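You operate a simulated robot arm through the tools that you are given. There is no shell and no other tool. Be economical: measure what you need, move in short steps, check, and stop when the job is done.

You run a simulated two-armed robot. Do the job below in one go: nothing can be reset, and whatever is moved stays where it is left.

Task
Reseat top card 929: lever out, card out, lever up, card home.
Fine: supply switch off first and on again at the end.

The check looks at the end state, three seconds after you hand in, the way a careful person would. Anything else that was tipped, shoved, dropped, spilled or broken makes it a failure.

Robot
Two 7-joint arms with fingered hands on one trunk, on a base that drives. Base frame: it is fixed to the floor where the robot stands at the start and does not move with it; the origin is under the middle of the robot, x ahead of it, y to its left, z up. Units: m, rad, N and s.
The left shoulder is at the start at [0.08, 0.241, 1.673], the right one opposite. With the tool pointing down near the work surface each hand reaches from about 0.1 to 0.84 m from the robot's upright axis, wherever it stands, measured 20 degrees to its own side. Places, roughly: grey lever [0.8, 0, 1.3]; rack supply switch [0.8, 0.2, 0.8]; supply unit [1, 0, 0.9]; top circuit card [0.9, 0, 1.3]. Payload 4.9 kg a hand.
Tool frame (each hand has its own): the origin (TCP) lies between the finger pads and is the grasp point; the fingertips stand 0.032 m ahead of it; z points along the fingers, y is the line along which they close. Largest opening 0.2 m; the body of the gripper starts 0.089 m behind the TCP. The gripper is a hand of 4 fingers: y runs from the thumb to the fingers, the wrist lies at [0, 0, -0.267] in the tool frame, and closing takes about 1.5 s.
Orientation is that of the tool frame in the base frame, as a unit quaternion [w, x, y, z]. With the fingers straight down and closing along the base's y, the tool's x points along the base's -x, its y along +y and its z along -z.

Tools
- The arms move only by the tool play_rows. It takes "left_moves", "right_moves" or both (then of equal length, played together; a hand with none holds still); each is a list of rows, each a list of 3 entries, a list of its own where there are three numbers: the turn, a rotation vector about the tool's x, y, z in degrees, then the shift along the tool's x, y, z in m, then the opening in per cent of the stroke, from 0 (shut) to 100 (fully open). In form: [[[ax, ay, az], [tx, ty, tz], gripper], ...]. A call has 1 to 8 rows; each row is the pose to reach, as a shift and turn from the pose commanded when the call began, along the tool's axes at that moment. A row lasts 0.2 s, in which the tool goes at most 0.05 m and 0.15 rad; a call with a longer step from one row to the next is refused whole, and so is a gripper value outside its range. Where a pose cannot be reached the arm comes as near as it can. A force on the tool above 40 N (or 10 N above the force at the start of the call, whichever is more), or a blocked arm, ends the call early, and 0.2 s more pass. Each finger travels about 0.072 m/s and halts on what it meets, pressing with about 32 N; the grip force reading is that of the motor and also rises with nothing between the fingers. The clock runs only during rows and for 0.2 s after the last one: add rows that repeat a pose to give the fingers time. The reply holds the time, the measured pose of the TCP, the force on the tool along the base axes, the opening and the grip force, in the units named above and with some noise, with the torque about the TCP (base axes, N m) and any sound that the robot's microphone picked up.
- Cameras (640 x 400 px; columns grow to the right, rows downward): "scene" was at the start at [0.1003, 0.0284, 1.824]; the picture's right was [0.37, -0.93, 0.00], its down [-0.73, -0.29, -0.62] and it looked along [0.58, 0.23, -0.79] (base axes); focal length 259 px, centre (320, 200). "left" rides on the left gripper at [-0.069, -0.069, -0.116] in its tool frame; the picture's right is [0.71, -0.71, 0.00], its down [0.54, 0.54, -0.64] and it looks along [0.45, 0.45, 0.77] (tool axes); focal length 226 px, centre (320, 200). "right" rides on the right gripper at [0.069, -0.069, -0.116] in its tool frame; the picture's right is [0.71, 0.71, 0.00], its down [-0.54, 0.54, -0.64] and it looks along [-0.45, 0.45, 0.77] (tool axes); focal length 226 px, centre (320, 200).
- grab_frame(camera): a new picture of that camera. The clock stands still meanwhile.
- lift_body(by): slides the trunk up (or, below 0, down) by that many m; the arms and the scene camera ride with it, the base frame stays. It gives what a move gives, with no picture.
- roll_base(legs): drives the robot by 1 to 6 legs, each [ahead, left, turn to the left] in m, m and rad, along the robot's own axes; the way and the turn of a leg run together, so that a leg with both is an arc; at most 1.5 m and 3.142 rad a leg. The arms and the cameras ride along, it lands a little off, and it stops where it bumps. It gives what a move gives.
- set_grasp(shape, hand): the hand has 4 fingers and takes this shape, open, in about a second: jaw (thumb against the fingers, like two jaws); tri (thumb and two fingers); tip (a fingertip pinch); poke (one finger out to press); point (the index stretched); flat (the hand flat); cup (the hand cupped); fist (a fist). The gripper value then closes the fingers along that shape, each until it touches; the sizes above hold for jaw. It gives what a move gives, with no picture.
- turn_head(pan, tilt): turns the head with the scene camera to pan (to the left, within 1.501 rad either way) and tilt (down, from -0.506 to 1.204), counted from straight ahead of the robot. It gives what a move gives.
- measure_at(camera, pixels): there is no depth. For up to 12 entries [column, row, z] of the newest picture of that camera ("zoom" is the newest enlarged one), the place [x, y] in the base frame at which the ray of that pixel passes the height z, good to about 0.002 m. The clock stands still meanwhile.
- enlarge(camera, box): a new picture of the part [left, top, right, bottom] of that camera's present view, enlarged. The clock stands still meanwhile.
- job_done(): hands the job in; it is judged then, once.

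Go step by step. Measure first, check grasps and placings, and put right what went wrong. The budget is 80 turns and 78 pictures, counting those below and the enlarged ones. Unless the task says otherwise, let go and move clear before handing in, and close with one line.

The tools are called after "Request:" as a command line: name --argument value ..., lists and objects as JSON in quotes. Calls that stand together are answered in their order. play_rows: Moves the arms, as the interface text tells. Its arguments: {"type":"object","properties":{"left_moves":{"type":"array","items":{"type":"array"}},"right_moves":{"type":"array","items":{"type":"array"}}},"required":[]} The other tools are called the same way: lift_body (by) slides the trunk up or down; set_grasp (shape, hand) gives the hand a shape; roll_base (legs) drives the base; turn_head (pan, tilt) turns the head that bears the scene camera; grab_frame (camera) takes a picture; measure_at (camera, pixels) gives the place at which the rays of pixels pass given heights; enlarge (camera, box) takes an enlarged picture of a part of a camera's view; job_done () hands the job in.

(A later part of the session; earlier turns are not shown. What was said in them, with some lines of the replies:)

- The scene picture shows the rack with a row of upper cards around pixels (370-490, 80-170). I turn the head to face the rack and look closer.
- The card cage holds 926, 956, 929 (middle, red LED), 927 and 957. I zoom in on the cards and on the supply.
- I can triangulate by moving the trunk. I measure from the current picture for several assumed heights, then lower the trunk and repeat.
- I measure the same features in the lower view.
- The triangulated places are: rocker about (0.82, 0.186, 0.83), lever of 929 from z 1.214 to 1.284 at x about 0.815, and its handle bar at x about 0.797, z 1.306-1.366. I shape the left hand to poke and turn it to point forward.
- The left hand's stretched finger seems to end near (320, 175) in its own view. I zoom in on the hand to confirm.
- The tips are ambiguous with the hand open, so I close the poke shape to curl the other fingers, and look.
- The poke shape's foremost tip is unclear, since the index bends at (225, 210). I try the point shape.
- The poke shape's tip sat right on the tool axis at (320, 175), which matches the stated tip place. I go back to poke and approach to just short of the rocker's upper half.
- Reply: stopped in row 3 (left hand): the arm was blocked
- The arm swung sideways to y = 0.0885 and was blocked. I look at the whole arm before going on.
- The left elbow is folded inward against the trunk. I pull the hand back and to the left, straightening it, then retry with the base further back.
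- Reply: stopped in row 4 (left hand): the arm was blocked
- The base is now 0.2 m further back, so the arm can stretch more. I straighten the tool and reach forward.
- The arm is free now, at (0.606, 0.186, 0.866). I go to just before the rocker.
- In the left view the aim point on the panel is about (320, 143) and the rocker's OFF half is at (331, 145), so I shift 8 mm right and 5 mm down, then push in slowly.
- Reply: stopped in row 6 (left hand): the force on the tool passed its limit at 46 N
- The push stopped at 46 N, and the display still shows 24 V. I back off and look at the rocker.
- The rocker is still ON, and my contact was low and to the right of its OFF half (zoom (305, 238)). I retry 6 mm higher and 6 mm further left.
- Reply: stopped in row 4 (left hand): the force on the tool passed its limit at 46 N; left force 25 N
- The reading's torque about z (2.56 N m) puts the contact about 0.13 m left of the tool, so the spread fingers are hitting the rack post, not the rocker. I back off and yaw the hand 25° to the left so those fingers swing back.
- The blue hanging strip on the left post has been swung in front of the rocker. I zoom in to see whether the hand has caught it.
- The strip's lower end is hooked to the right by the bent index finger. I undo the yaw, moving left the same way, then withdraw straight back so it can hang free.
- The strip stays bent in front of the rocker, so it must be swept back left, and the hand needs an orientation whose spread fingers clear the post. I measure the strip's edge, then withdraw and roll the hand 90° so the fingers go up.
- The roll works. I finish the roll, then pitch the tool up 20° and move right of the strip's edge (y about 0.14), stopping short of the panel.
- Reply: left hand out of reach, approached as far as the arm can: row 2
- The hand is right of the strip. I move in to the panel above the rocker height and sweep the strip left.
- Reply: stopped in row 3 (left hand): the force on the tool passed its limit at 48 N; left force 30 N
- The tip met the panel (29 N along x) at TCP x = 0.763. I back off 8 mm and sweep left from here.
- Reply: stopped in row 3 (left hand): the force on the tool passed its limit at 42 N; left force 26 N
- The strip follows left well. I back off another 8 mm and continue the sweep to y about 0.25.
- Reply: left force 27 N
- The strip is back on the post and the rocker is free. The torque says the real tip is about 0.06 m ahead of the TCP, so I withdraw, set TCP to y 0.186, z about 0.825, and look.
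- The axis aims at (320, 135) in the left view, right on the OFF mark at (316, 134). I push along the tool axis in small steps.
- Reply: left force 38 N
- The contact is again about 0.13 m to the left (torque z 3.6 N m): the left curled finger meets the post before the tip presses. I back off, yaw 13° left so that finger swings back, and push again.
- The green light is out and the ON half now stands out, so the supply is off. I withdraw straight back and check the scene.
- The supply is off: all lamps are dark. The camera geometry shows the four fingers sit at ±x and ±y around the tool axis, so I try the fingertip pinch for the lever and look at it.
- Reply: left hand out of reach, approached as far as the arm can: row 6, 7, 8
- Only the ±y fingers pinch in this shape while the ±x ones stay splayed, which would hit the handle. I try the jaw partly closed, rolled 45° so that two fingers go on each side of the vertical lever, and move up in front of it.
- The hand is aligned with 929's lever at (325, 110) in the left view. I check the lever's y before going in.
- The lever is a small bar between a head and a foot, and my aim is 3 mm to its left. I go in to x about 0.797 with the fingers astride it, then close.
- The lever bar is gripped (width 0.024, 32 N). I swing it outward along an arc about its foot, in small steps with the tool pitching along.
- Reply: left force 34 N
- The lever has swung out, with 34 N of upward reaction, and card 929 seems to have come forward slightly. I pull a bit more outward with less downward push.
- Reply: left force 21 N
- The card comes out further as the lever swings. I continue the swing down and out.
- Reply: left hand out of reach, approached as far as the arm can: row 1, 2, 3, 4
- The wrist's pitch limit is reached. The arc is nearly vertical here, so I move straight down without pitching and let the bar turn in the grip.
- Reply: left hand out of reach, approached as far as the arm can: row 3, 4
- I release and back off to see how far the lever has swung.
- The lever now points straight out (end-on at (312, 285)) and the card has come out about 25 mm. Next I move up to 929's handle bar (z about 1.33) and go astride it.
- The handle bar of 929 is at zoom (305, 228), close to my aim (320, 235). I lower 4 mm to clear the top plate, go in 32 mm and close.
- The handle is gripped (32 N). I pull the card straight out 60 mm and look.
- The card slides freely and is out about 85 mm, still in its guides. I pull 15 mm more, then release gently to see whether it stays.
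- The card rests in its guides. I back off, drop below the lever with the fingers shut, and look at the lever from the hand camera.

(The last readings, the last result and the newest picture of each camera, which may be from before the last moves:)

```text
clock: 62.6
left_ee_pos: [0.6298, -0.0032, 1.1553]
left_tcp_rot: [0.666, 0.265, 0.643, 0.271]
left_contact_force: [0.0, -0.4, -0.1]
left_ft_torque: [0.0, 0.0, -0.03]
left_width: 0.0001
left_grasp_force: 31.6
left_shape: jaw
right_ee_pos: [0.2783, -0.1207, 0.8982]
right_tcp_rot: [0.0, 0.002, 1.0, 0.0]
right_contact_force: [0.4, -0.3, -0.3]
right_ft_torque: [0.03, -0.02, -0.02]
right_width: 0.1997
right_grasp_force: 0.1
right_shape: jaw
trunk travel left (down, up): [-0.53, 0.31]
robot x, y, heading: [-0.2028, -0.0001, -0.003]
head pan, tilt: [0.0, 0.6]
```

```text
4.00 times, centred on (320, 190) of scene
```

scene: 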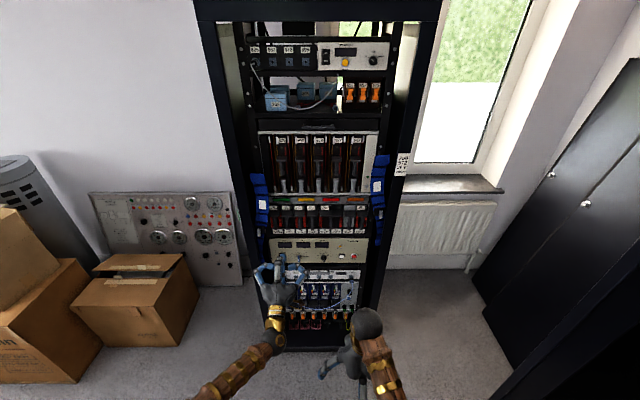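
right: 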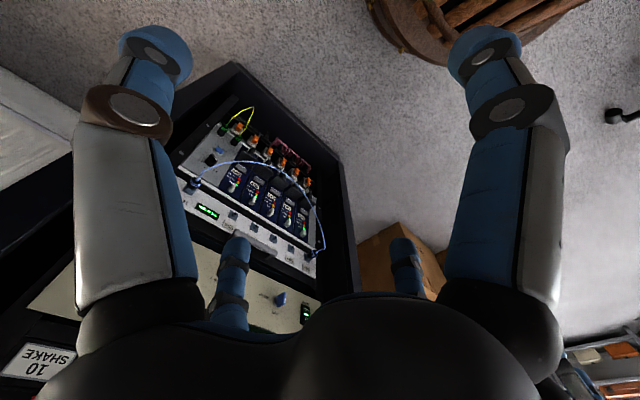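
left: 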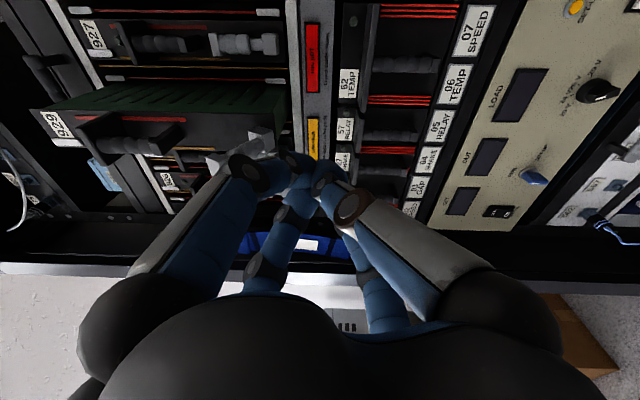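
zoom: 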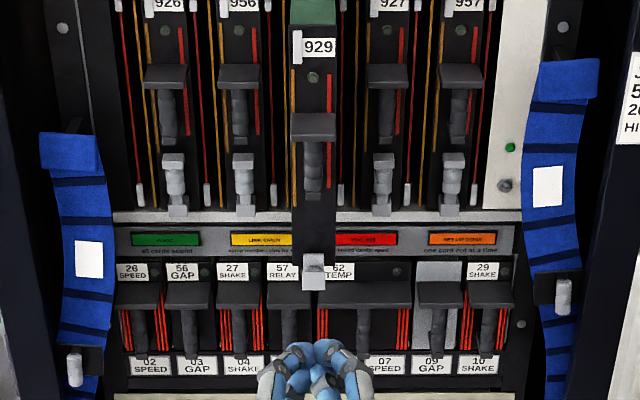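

The lever of 929 sits about 30° above horizontal, tip near (0.67, 1.25). With shut fingertips under it, I lift and then press it forward to vertical.

Request:
play_rows --left_moves '[[[0, 0, 0], [0.002, 0.002, 0.026], 0], [[0, 0, 0], [-0.03, 0.034, 0.026], 0], [[0, 0, 0], [-0.044, 0.048, 0.028], 0], [[0, 0, 0], [-0.058, 0.062, 0.03], 0], [[0, 0, 0], [-0.069, 0.073, 0.036], 0], [[0, 0, 0], [-0.0745, 0.0785, 0.043], 0], [[0, 0, 0], [-0.076, 0.08, 0.049], 0], [[0, 0, 0], [-0.076, 0.08, 0.054], 0]]'

Request:
enlarge --camera "left" --box '[180, 60, 420, 240]'

```text
clock: 64.5
left_ee_pos: [0.6804, 0.0017, 1.266]
left_tcp_rot: [0.665, 0.265, 0.643, 0.271]
left_contact_force: [-0.8, -0.5, 0.4]
left_ft_torque: [-0.01, 0.03, -0.02]
left_width: 0.0
left_grasp_force: 31.6
left_shape: jaw
right_ee_pos: [0.2802, -0.1207, 0.8987]
right_tcp_rot: [0.0, 0.003, 1.0, 0.0]
right_contact_force: [0.2, -0.4, -0.7]
right_ft_torque: [0.02, 0.0, 0.0]
right_width: 0.1999
right_grasp_force: 0.0
right_shape: jaw
trunk travel left (down, up): [-0.53, 0.31]
robot x, y, heading: [-0.2044, -0.0012, -0.0]
head pan, tilt: [0.0, 0.6]
```

```text
2.22 times, centred on (300, 150) of left
```

zoom: 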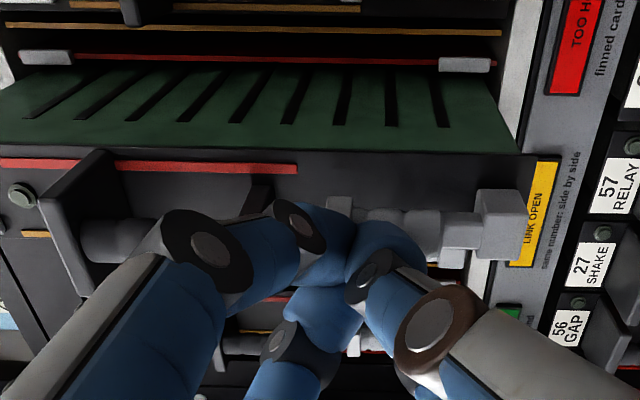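

The lever lies nearly flat against the card (head at zoom (337, 208), foot at (505, 225)). I press 10 mm more to make sure it is fully up, then back off and look.

Request:
play_rows --left_moves '[[[0, 0, 0], [0, 0, 0.006], 0], [[0, 0, 0], [0, 0, 0.01], 0], [[0, 0, 0], [0, 0, 0.01], 0], [[0, 0, 0], [0, 0, -0.025], 0], [[0, 0, 0], [0, 0, -0.06], 0], [[0, 0, 0], [0, 0, -0.06], 0]]'

Request:
enlarge --camera "left" --box '[180, 30, 420, 210]'

```text
clock: 65.8
left_ee_pos: [0.6222, 0.0025, 1.2648]
left_tcp_rot: [0.665, 0.264, 0.643, 0.272]
left_contact_force: [-0.2, 0.3, -0.1]
left_ft_torque: [-0.01, 0.01, -0.07]
left_width: 0.0001
left_grasp_force: 31.5
left_shape: jaw
right_ee_pos: [0.2816, -0.12, 0.8974]
right_tcp_rot: [0.0, 0.003, 1.0, 0.0]
right_contact_force: [0.0, 0.7, 0.1]
right_ft_torque: [-0.01, 0.03, 0.0]
right_width: 0.2
right_grasp_force: 0.1
right_shape: jaw
trunk travel left (down, up): [-0.53, 0.31]
robot x, y, heading: [-0.2011, -0.0088, -0.004]
head pan, tilt: [0.0, 0.6]
```

```text
2.22 times, centred on (300, 120) of left
```

zoom: 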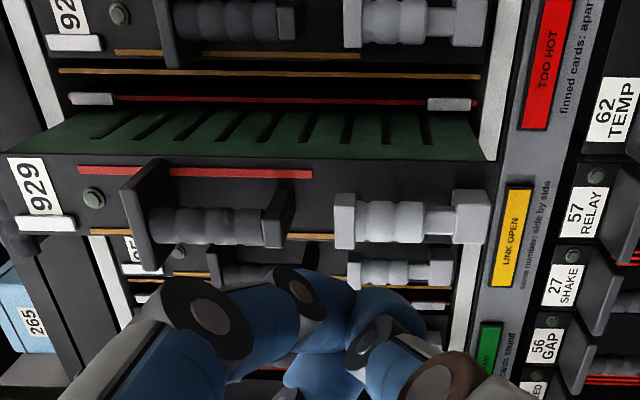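

929's lever is up like its neighbours'. Now I push the card home with shut fingertips on its handle bar.

Request:
play_rows --left_moves '[[[0, 0, 0], [-0.025, 0.023, 0], 0], [[0, 0, 0], [-0.05, 0.046, 0.005], 0], [[0, 0, 0], [-0.05, 0.046, 0.035], 0], [[0, 0, 0], [-0.049, 0.045, 0.06], 0], [[0, 0, 0], [-0.049, 0.045, 0.085], 0], [[0, 0, 0], [-0.048, 0.044, 0.105], 0], [[0, 0, 0], [-0.048, 0.044, 0.12], 0], [[0, 0, 0], [-0.048, 0.044, 0.128], 0]]'

Request:
enlarge --camera "left" --box '[180, 30, 420, 210]'

```text
clock: 67.7
left_ee_pos: [0.747, 0.0009, 1.3339]
left_tcp_rot: [0.666, 0.265, 0.643, 0.27]
left_contact_force: [-1.5, -0.1, 0.0]
left_ft_torque: [-0.03, -0.01, 0.02]
left_width: 0.0002
left_grasp_force: 31.7
left_shape: jaw
right_ee_pos: [0.279, -0.1218, 0.8989]
right_tcp_rot: [0.0, 0.003, 1.0, 0.0]
right_contact_force: [0.8, 0.9, -0.5]
right_ft_torque: [0.0, 0.02, 0.02]
right_width: 0.2001
right_grasp_force: 0.1
right_shape: jaw
trunk travel left (down, up): [-0.53, 0.31]
robot x, y, heading: [-0.2012, -0.0006, -0.004]
head pan, tilt: [0.0, 0.6]
```

```text
2.22 times, centred on (300, 120) of left
```

zoom: 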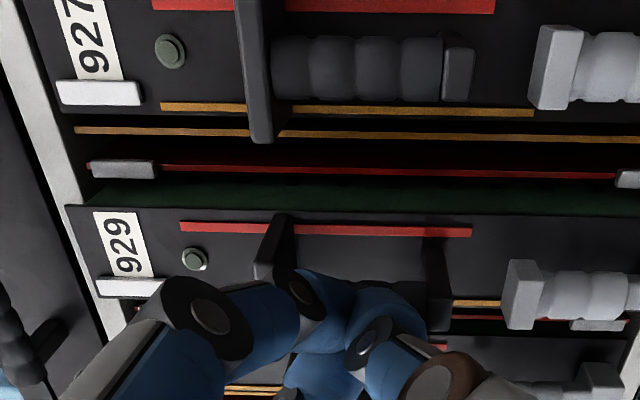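

The card slid in with almost no force and is about 20 mm short of home. I push on in small steps until it is stopped.

Request:
play_rows --left_moves '[[[0, 0, 0], [0.0003, -0.0003, 0.006], 0], [[0, 0, 0], [0.0003, -0.0003, 0.011], 0], [[0, 0, 0], [0.0003, -0.0003, 0.015], 0], [[0, 0, 0], [0.0003, -0.0003, 0.019], 0], [[0, 0, 0], [0.0003, -0.0003, 0.023], 0], [[0, 0, 0], [0.0003, -0.0003, 0.027], 0], [[0, 0, 0], [0.0003, -0.0003, 0.031], 0], [[0, 0, 0], [0.0003, -0.0003, 0.035], 0]]'

Request:
enlarge --camera "left" --box '[180, 30, 420, 210]'

```text
clock: 69.2
left_ee_pos: [0.7684, -0.0003, 1.3364]
left_tcp_rot: [0.666, 0.265, 0.642, 0.271]
left_contact_force: [-24.2, 2.5, 0.7]
left_ft_torque: [0.02, 0.1, 0.07]
left_width: 0.0
left_grasp_force: 31.5
left_shape: jaw
right_ee_pos: [0.2758, -0.1203, 0.9007]
right_tcp_rot: [0.002, 0.003, 1.0, -0.001]
right_contact_force: [-0.8, 0.3, -0.9]
right_ft_torque: [0.02, 0.0, -0.03]
right_width: 0.2002
right_grasp_force: 0.1
right_shape: jaw
trunk travel left (down, up): [-0.53, 0.31]
robot x, y, heading: [-0.2034, -0.0031, -0.006]
head pan, tilt: [0.0, 0.6]
stopped in row 7 (left hand): the force on the tool passed its limit at 45 N (the readings are from after the stop); the commanded pose is now the measured one
```

```text
2.22 times, centred on (300, 120) of left
```

zoom: 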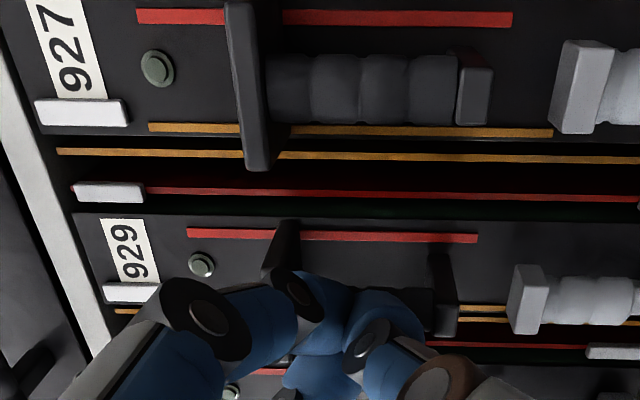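

The push stopped firmly at 45 N at TCP x = 0.768, close to the seated place I expected. I push once more to be sure, then withdraw and compare the cards.

Request:
play_rows --left_moves '[[[0, 0, 0], [0, 0, 0.004], 0], [[0, 0, 0], [0, 0, 0.008], 0], [[0, 0, 0], [0, 0, 0.012], 0]]'

Request:
play_rows --left_moves '[[[0, 0, 0], [0, 0, -0.04], 0], [[0, 0, 0], [0, 0, -0.085], 0], [[0, 0, 0], [0, 0, -0.13], 0], [[0, 0, 0], [0.03, -0.03, -0.14], 0], [[0, 0, 0], [0.06, -0.06, -0.14], 0], [[0, 0, 0], [0.09, -0.09, -0.14], 0], [[0, 0, 0], [0.12, -0.12, -0.14], 0]]'

Request:
enlarge --camera "scene" --box '[270, 130, 370, 210]'

```text
clock: 69.6
left_ee_pos: [0.7677, -0.0005, 1.3364]
left_tcp_rot: [0.665, 0.267, 0.642, 0.272]
left_contact_force: [-33.4, 2.6, 2.1]
left_ft_torque: [0.02, 0.08, 0.09]
left_width: 0.0
left_grasp_force: 31.7
left_shape: jaw
right_ee_pos: [0.2742, -0.1191, 0.9006]
right_tcp_rot: [0.001, 0.002, 1.0, 0.0]
right_contact_force: [0.5, 0.6, 0.6]
right_ft_torque: [0.02, 0.02, -0.02]
right_width: 0.2
right_grasp_force: 0.2
right_shape: jaw
trunk travel left (down, up): [-0.53, 0.31]
robot x, y, heading: [-0.2052, -0.0004, -0.004]
head pan, tilt: [0.0, 0.6]
stopped in row 2 (left hand): the force on the tool passed its limit at 44 N (the readings are from after the stop); the commanded pose is now the measured one
```

```text
clock: 71.2
left_ee_pos: [0.6386, 0.0, 1.1581]
left_tcp_rot: [0.664, 0.267, 0.644, 0.271]
left_contact_force: [-0.2, 0.6, 0.4]
left_ft_torque: [0.01, 0.02, 0.02]
left_width: 0.0
left_grasp_force: 31.8
left_shape: jaw
right_ee_pos: [0.28, -0.1213, 0.8982]
right_tcp_rot: [0.0, 0.003, 1.0, 0.0]
right_contact_force: [0.7, 0.4, 0.3]
right_ft_torque: [0.0, 0.02, 0.01]
right_width: 0.2
right_grasp_force: 0.0
right_shape: jaw
trunk travel left (down, up): [-0.53, 0.31]
robot x, y, heading: [-0.2037, -0.0046, -0.002]
head pan, tilt: [0.0, 0.6]
```

```text
5.00 times, centred on (320, 170) of scene
```

zoom: 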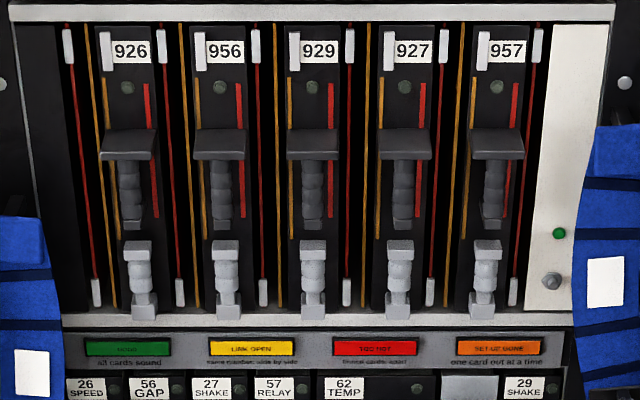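

All five cards and levers are in line again, so 929 is home. For the switch I lower the trunk, take the poke shape and return to the orientation that worked.

Request:
lift_body --by -0.3

Request:
set_grasp --hand "left" --shape "poke"

Request:
play_rows --left_moves '[[[-2.4, -1.1, 6.6], [0.025, 0.008, 0.002], 100], [[-4.8, -2.2, 13.1], [0.049, 0.016, 0.005], 100], [[-7.2, -3.3, 19.7], [0.074, 0.024, 0.007], 100], [[-9.5, -4.5, 26.2], [0.098, 0.031, 0.01], 100], [[-11.9, -5.6, 32.8], [0.123, 0.039, 0.012], 100], [[-14.3, -6.7, 39.3], [0.147, 0.047, 0.015], 100], [[-16.7, -7.8, 45.9], [0.172, 0.055, 0.017], 100], [[-16.7, -7.8, 45.9], [0.172, 0.055, 0.017], 100]]'

```text
clock: 74.2
left_ee_pos: [0.637, 0.0007, 0.8572]
left_tcp_rot: [0.663, 0.267, 0.645, 0.272]
left_contact_force: [0.3, -1.3, 0.5]
left_ft_torque: [-0.02, 0.01, -0.01]
left_width: 0.0002
left_grasp_force: 31.7
left_shape: jaw
right_ee_pos: [0.2776, -0.1207, 0.5988]
right_tcp_rot: [0.0, 0.003, 1.0, 0.0]
right_contact_force: [-0.8, -0.5, -0.3]
right_ft_torque: [-0.02, 0.0, -0.02]
right_width: 0.2
right_grasp_force: 0.0
right_shape: jaw
trunk travel left (down, up): [-0.23, 0.61]
robot x, y, heading: [-0.2057, -0.0051, -0.006]
head pan, tilt: [0.0, 0.6]
```

```text
clock: 75.1
left_ee_pos: [0.6385, 0.0006, 0.8572]
left_tcp_rot: [0.663, 0.266, 0.645, 0.271]
left_contact_force: [-0.6, -0.2, -0.1]
left_ft_torque: [0.0, 0.01, 0.01]
left_width: 0.0002
left_grasp_force: 0.1
left_shape: poke
right_ee_pos: [0.279, -0.1196, 0.5989]
right_tcp_rot: [0.0, 0.003, 1.0, 0.0]
right_contact_force: [-0.1, -0.4, -0.2]
right_ft_torque: [0.0, -0.01, -0.02]
right_width: 0.1997
right_grasp_force: 0.1
right_shape: jaw
trunk travel left (down, up): [-0.23, 0.61]
robot x, y, heading: [-0.2013, -0.0004, -0.001]
head pan, tilt: [0.0, 0.6]
```

```text
clock: 76.9
left_ee_pos: [0.6557, 0.1577, 0.7741]
left_tcp_rot: [0.578, 0.417, 0.399, 0.577]
left_contact_force: [-0.3, -0.1, 0.6]
left_ft_torque: [-0.05, 0.0, 0.02]
left_width: 0.0002
left_grasp_force: 0.1
left_shape: poke
right_ee_pos: [0.278, -0.1208, 0.5987]
right_tcp_rot: [0.0, 0.002, 1.0, 0.001]
right_contact_force: [0.2, 0.5, 0.1]
right_ft_torque: [0.0, -0.06, 0.02]
right_width: 0.1999
right_grasp_force: 0.1
right_shape: jaw
trunk travel left (down, up): [-0.23, 0.61]
robot x, y, heading: [-0.2039, -0.0046, 0.0]
head pan, tilt: [0.0, 0.6]
```

Orientation and place match the earlier approach. I yaw 13° left and move to just before the rocker's ON half, then look.

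Request:
play_rows --left_moves '[[[0, 4, 1.5], [0.004, -0.004, 0.028], 100], [[0, 8, 3], [0.008, -0.008, 0.057], 100], [[0, 12.2, 4.5], [0.0127, -0.0129, 0.0865], 100], [[0, 12.2, 4.5], [0.0127, -0.0129, 0.0865], 100]]'

Request:
grab_frame --camera "left"

Request:
enlarge --camera "left" --box '[220, 60, 420, 220]'

```text
clock: 77.9
left_ee_pos: [0.7435, 0.1709, 0.7904]
left_tcp_rot: [0.509, 0.369, 0.442, 0.64]
left_contact_force: [-0.2, 0.8, 0.7]
left_ft_torque: [0.0, 0.0, 0.0]
left_width: 0.0002
left_grasp_force: 0.1
left_shape: poke
right_ee_pos: [0.2782, -0.1214, 0.5982]
right_tcp_rot: [0.001, 0.001, 1.0, 0.001]
right_contact_force: [-1.5, -0.3, -0.1]
right_ft_torque: [-0.01, -0.02, 0.01]
right_width: 0.2
right_grasp_force: 0.0
right_shape: jaw
trunk travel left (down, up): [-0.23, 0.61]
robot x, y, heading: [-0.2036, -0.004, -0.005]
head pan, tilt: [0.0, 0.6]
```

```text
8 pictures are left
```

left: 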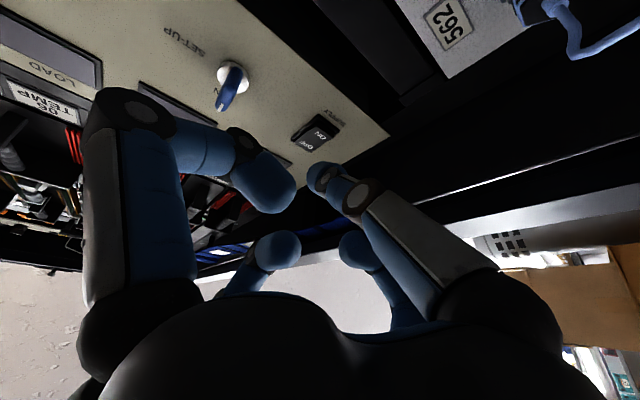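

```text
2.50 times, centred on (320, 140) of left
```

zoom: 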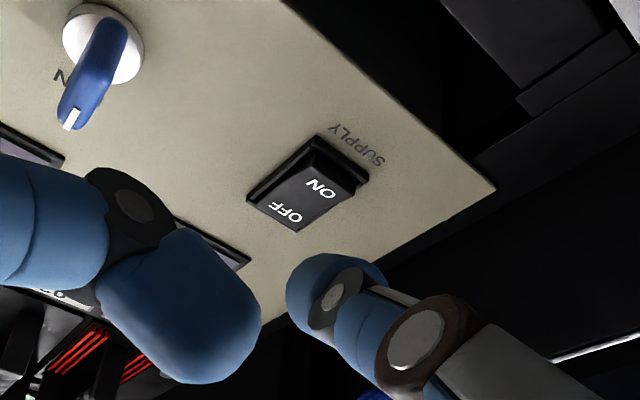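

The ON half now stands out at zoom (318, 185), and my aim at (320, 210) is about 8 mm off, so I shift right and down while pushing in small steps.

Request:
play_rows --left_moves '[[[0, 0, 0], [-0.003, -0.005, 0.01], 100], [[0, 0, 0], [-0.006, -0.008, 0.024], 100], [[0, 0, 0], [-0.006, -0.008, 0.032], 100], [[0, 0, 0], [-0.006, -0.008, 0.038], 100], [[0, 0, 0], [-0.006, -0.008, 0.044], 100], [[0, 0, 0], [-0.006, -0.008, 0.05], 100], [[0, 0, 0], [-0.006, -0.008, 0.055], 100], [[0, 0, 0], [-0.006, -0.008, 0.06], 100]]'

Request:
enlarge --camera "left" --box '[220, 60, 420, 220]'

```text
clock: 79.7
left_ee_pos: [0.7999, 0.1766, 0.8013]
left_tcp_rot: [0.509, 0.368, 0.443, 0.64]
left_contact_force: [-24.5, -3.0, -9.5]
left_ft_torque: [0.02, 0.02, -0.09]
left_width: 0.0
left_grasp_force: 0.0
left_shape: poke
right_ee_pos: [0.2783, -0.1207, 0.5993]
right_tcp_rot: [0.001, 0.002, 1.0, -0.001]
right_contact_force: [-0.4, 0.4, -0.4]
right_ft_torque: [0.01, 0.02, 0.03]
right_width: 0.1999
right_grasp_force: 0.1
right_shape: jaw
trunk travel left (down, up): [-0.23, 0.61]
robot x, y, heading: [-0.2014, 0.002, -0.006]
head pan, tilt: [0.0, 0.6]
```

```text
2.50 times, centred on (320, 140) of left
```

zoom: 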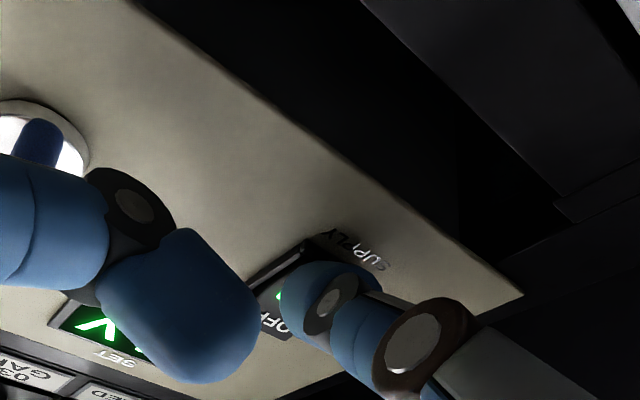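

The green light and the V display are back on, so the supply is on. I withdraw straight back and check the whole rack.

Request:
play_rows --left_moves '[[[0, 0, 0], [0, 0, -0.04], 100], [[0, -4, -1.5], [0, 0, -0.08], 100], [[0, -10, -3.5], [0, 0, -0.12], 100], [[0, -12, -4.5], [0, 0, -0.17], 100], [[0, -12, -4.5], [0, 0, -0.21], 100], [[0, -12, -4.5], [0, 0, -0.21], 100]]'

Request:
enlarge --camera "scene" --box '[220, 0, 420, 150]'

Request:
grab_frame --camera "scene"

```text
clock: 81.1
left_ee_pos: [0.611, 0.1373, 0.7312]
left_tcp_rot: [0.578, 0.415, 0.4, 0.577]
left_contact_force: [0.6, 0.4, 0.1]
left_ft_torque: [0.0, -0.02, -0.02]
left_width: 0.0
left_grasp_force: 0.0
left_shape: poke
right_ee_pos: [0.2786, -0.1204, 0.5979]
right_tcp_rot: [0.0, 0.003, 1.0, 0.0]
right_contact_force: [-0.1, -0.3, -0.8]
right_ft_torque: [-0.03, 0.02, 0.01]
right_width: 0.1998
right_grasp_force: 0.0
right_shape: jaw
trunk travel left (down, up): [-0.23, 0.61]
robot x, y, heading: [-0.2056, -0.0001, -0.006]
head pan, tilt: [0.0, 0.6]
```

```text
2.67 times, centred on (320, 75) of scene
```

zoom: 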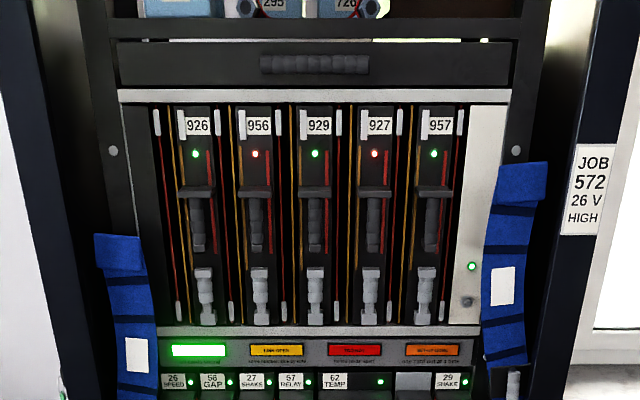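

```text
4 pictures are left
```

scene: 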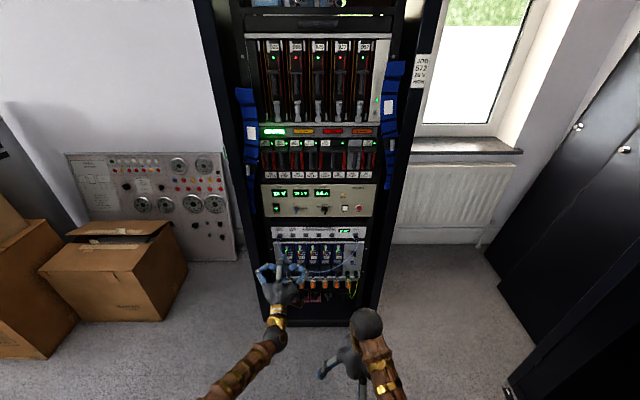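

929's lamp is now green and the rack is powered. I take one last look at the supply panel to make sure nothing else was shifted.

Request:
enlarge --camera "scene" --box '[235, 140, 395, 240]'

```text
4.00 times, centred on (315, 190) of scene
```

zoom: 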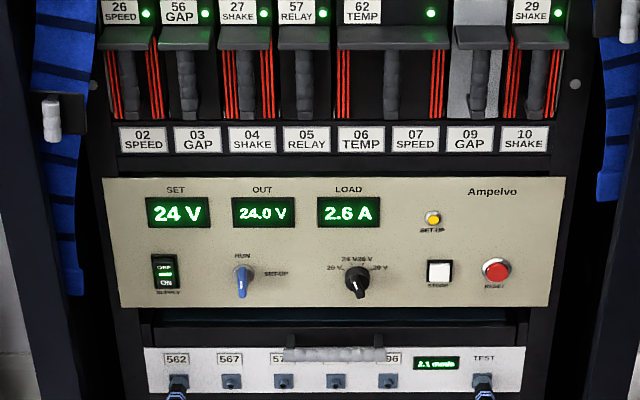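

The supply panel reads 24 V / 24.0 V / 2.6 A as at the start, with the key and knob unmoved and the hand clear, so I hand in.

Request:
job_done

```text
The job is handed in.
```

Card 929 is reseated with its lever up. The supply was switched off first and is back on at 24 V / 2.6 A, and 929's lamp has gone from red to green. On the way to the switch my hand dragged the blue strip on the left rack post out of place; I swept it back and it hangs about as it did at the start.
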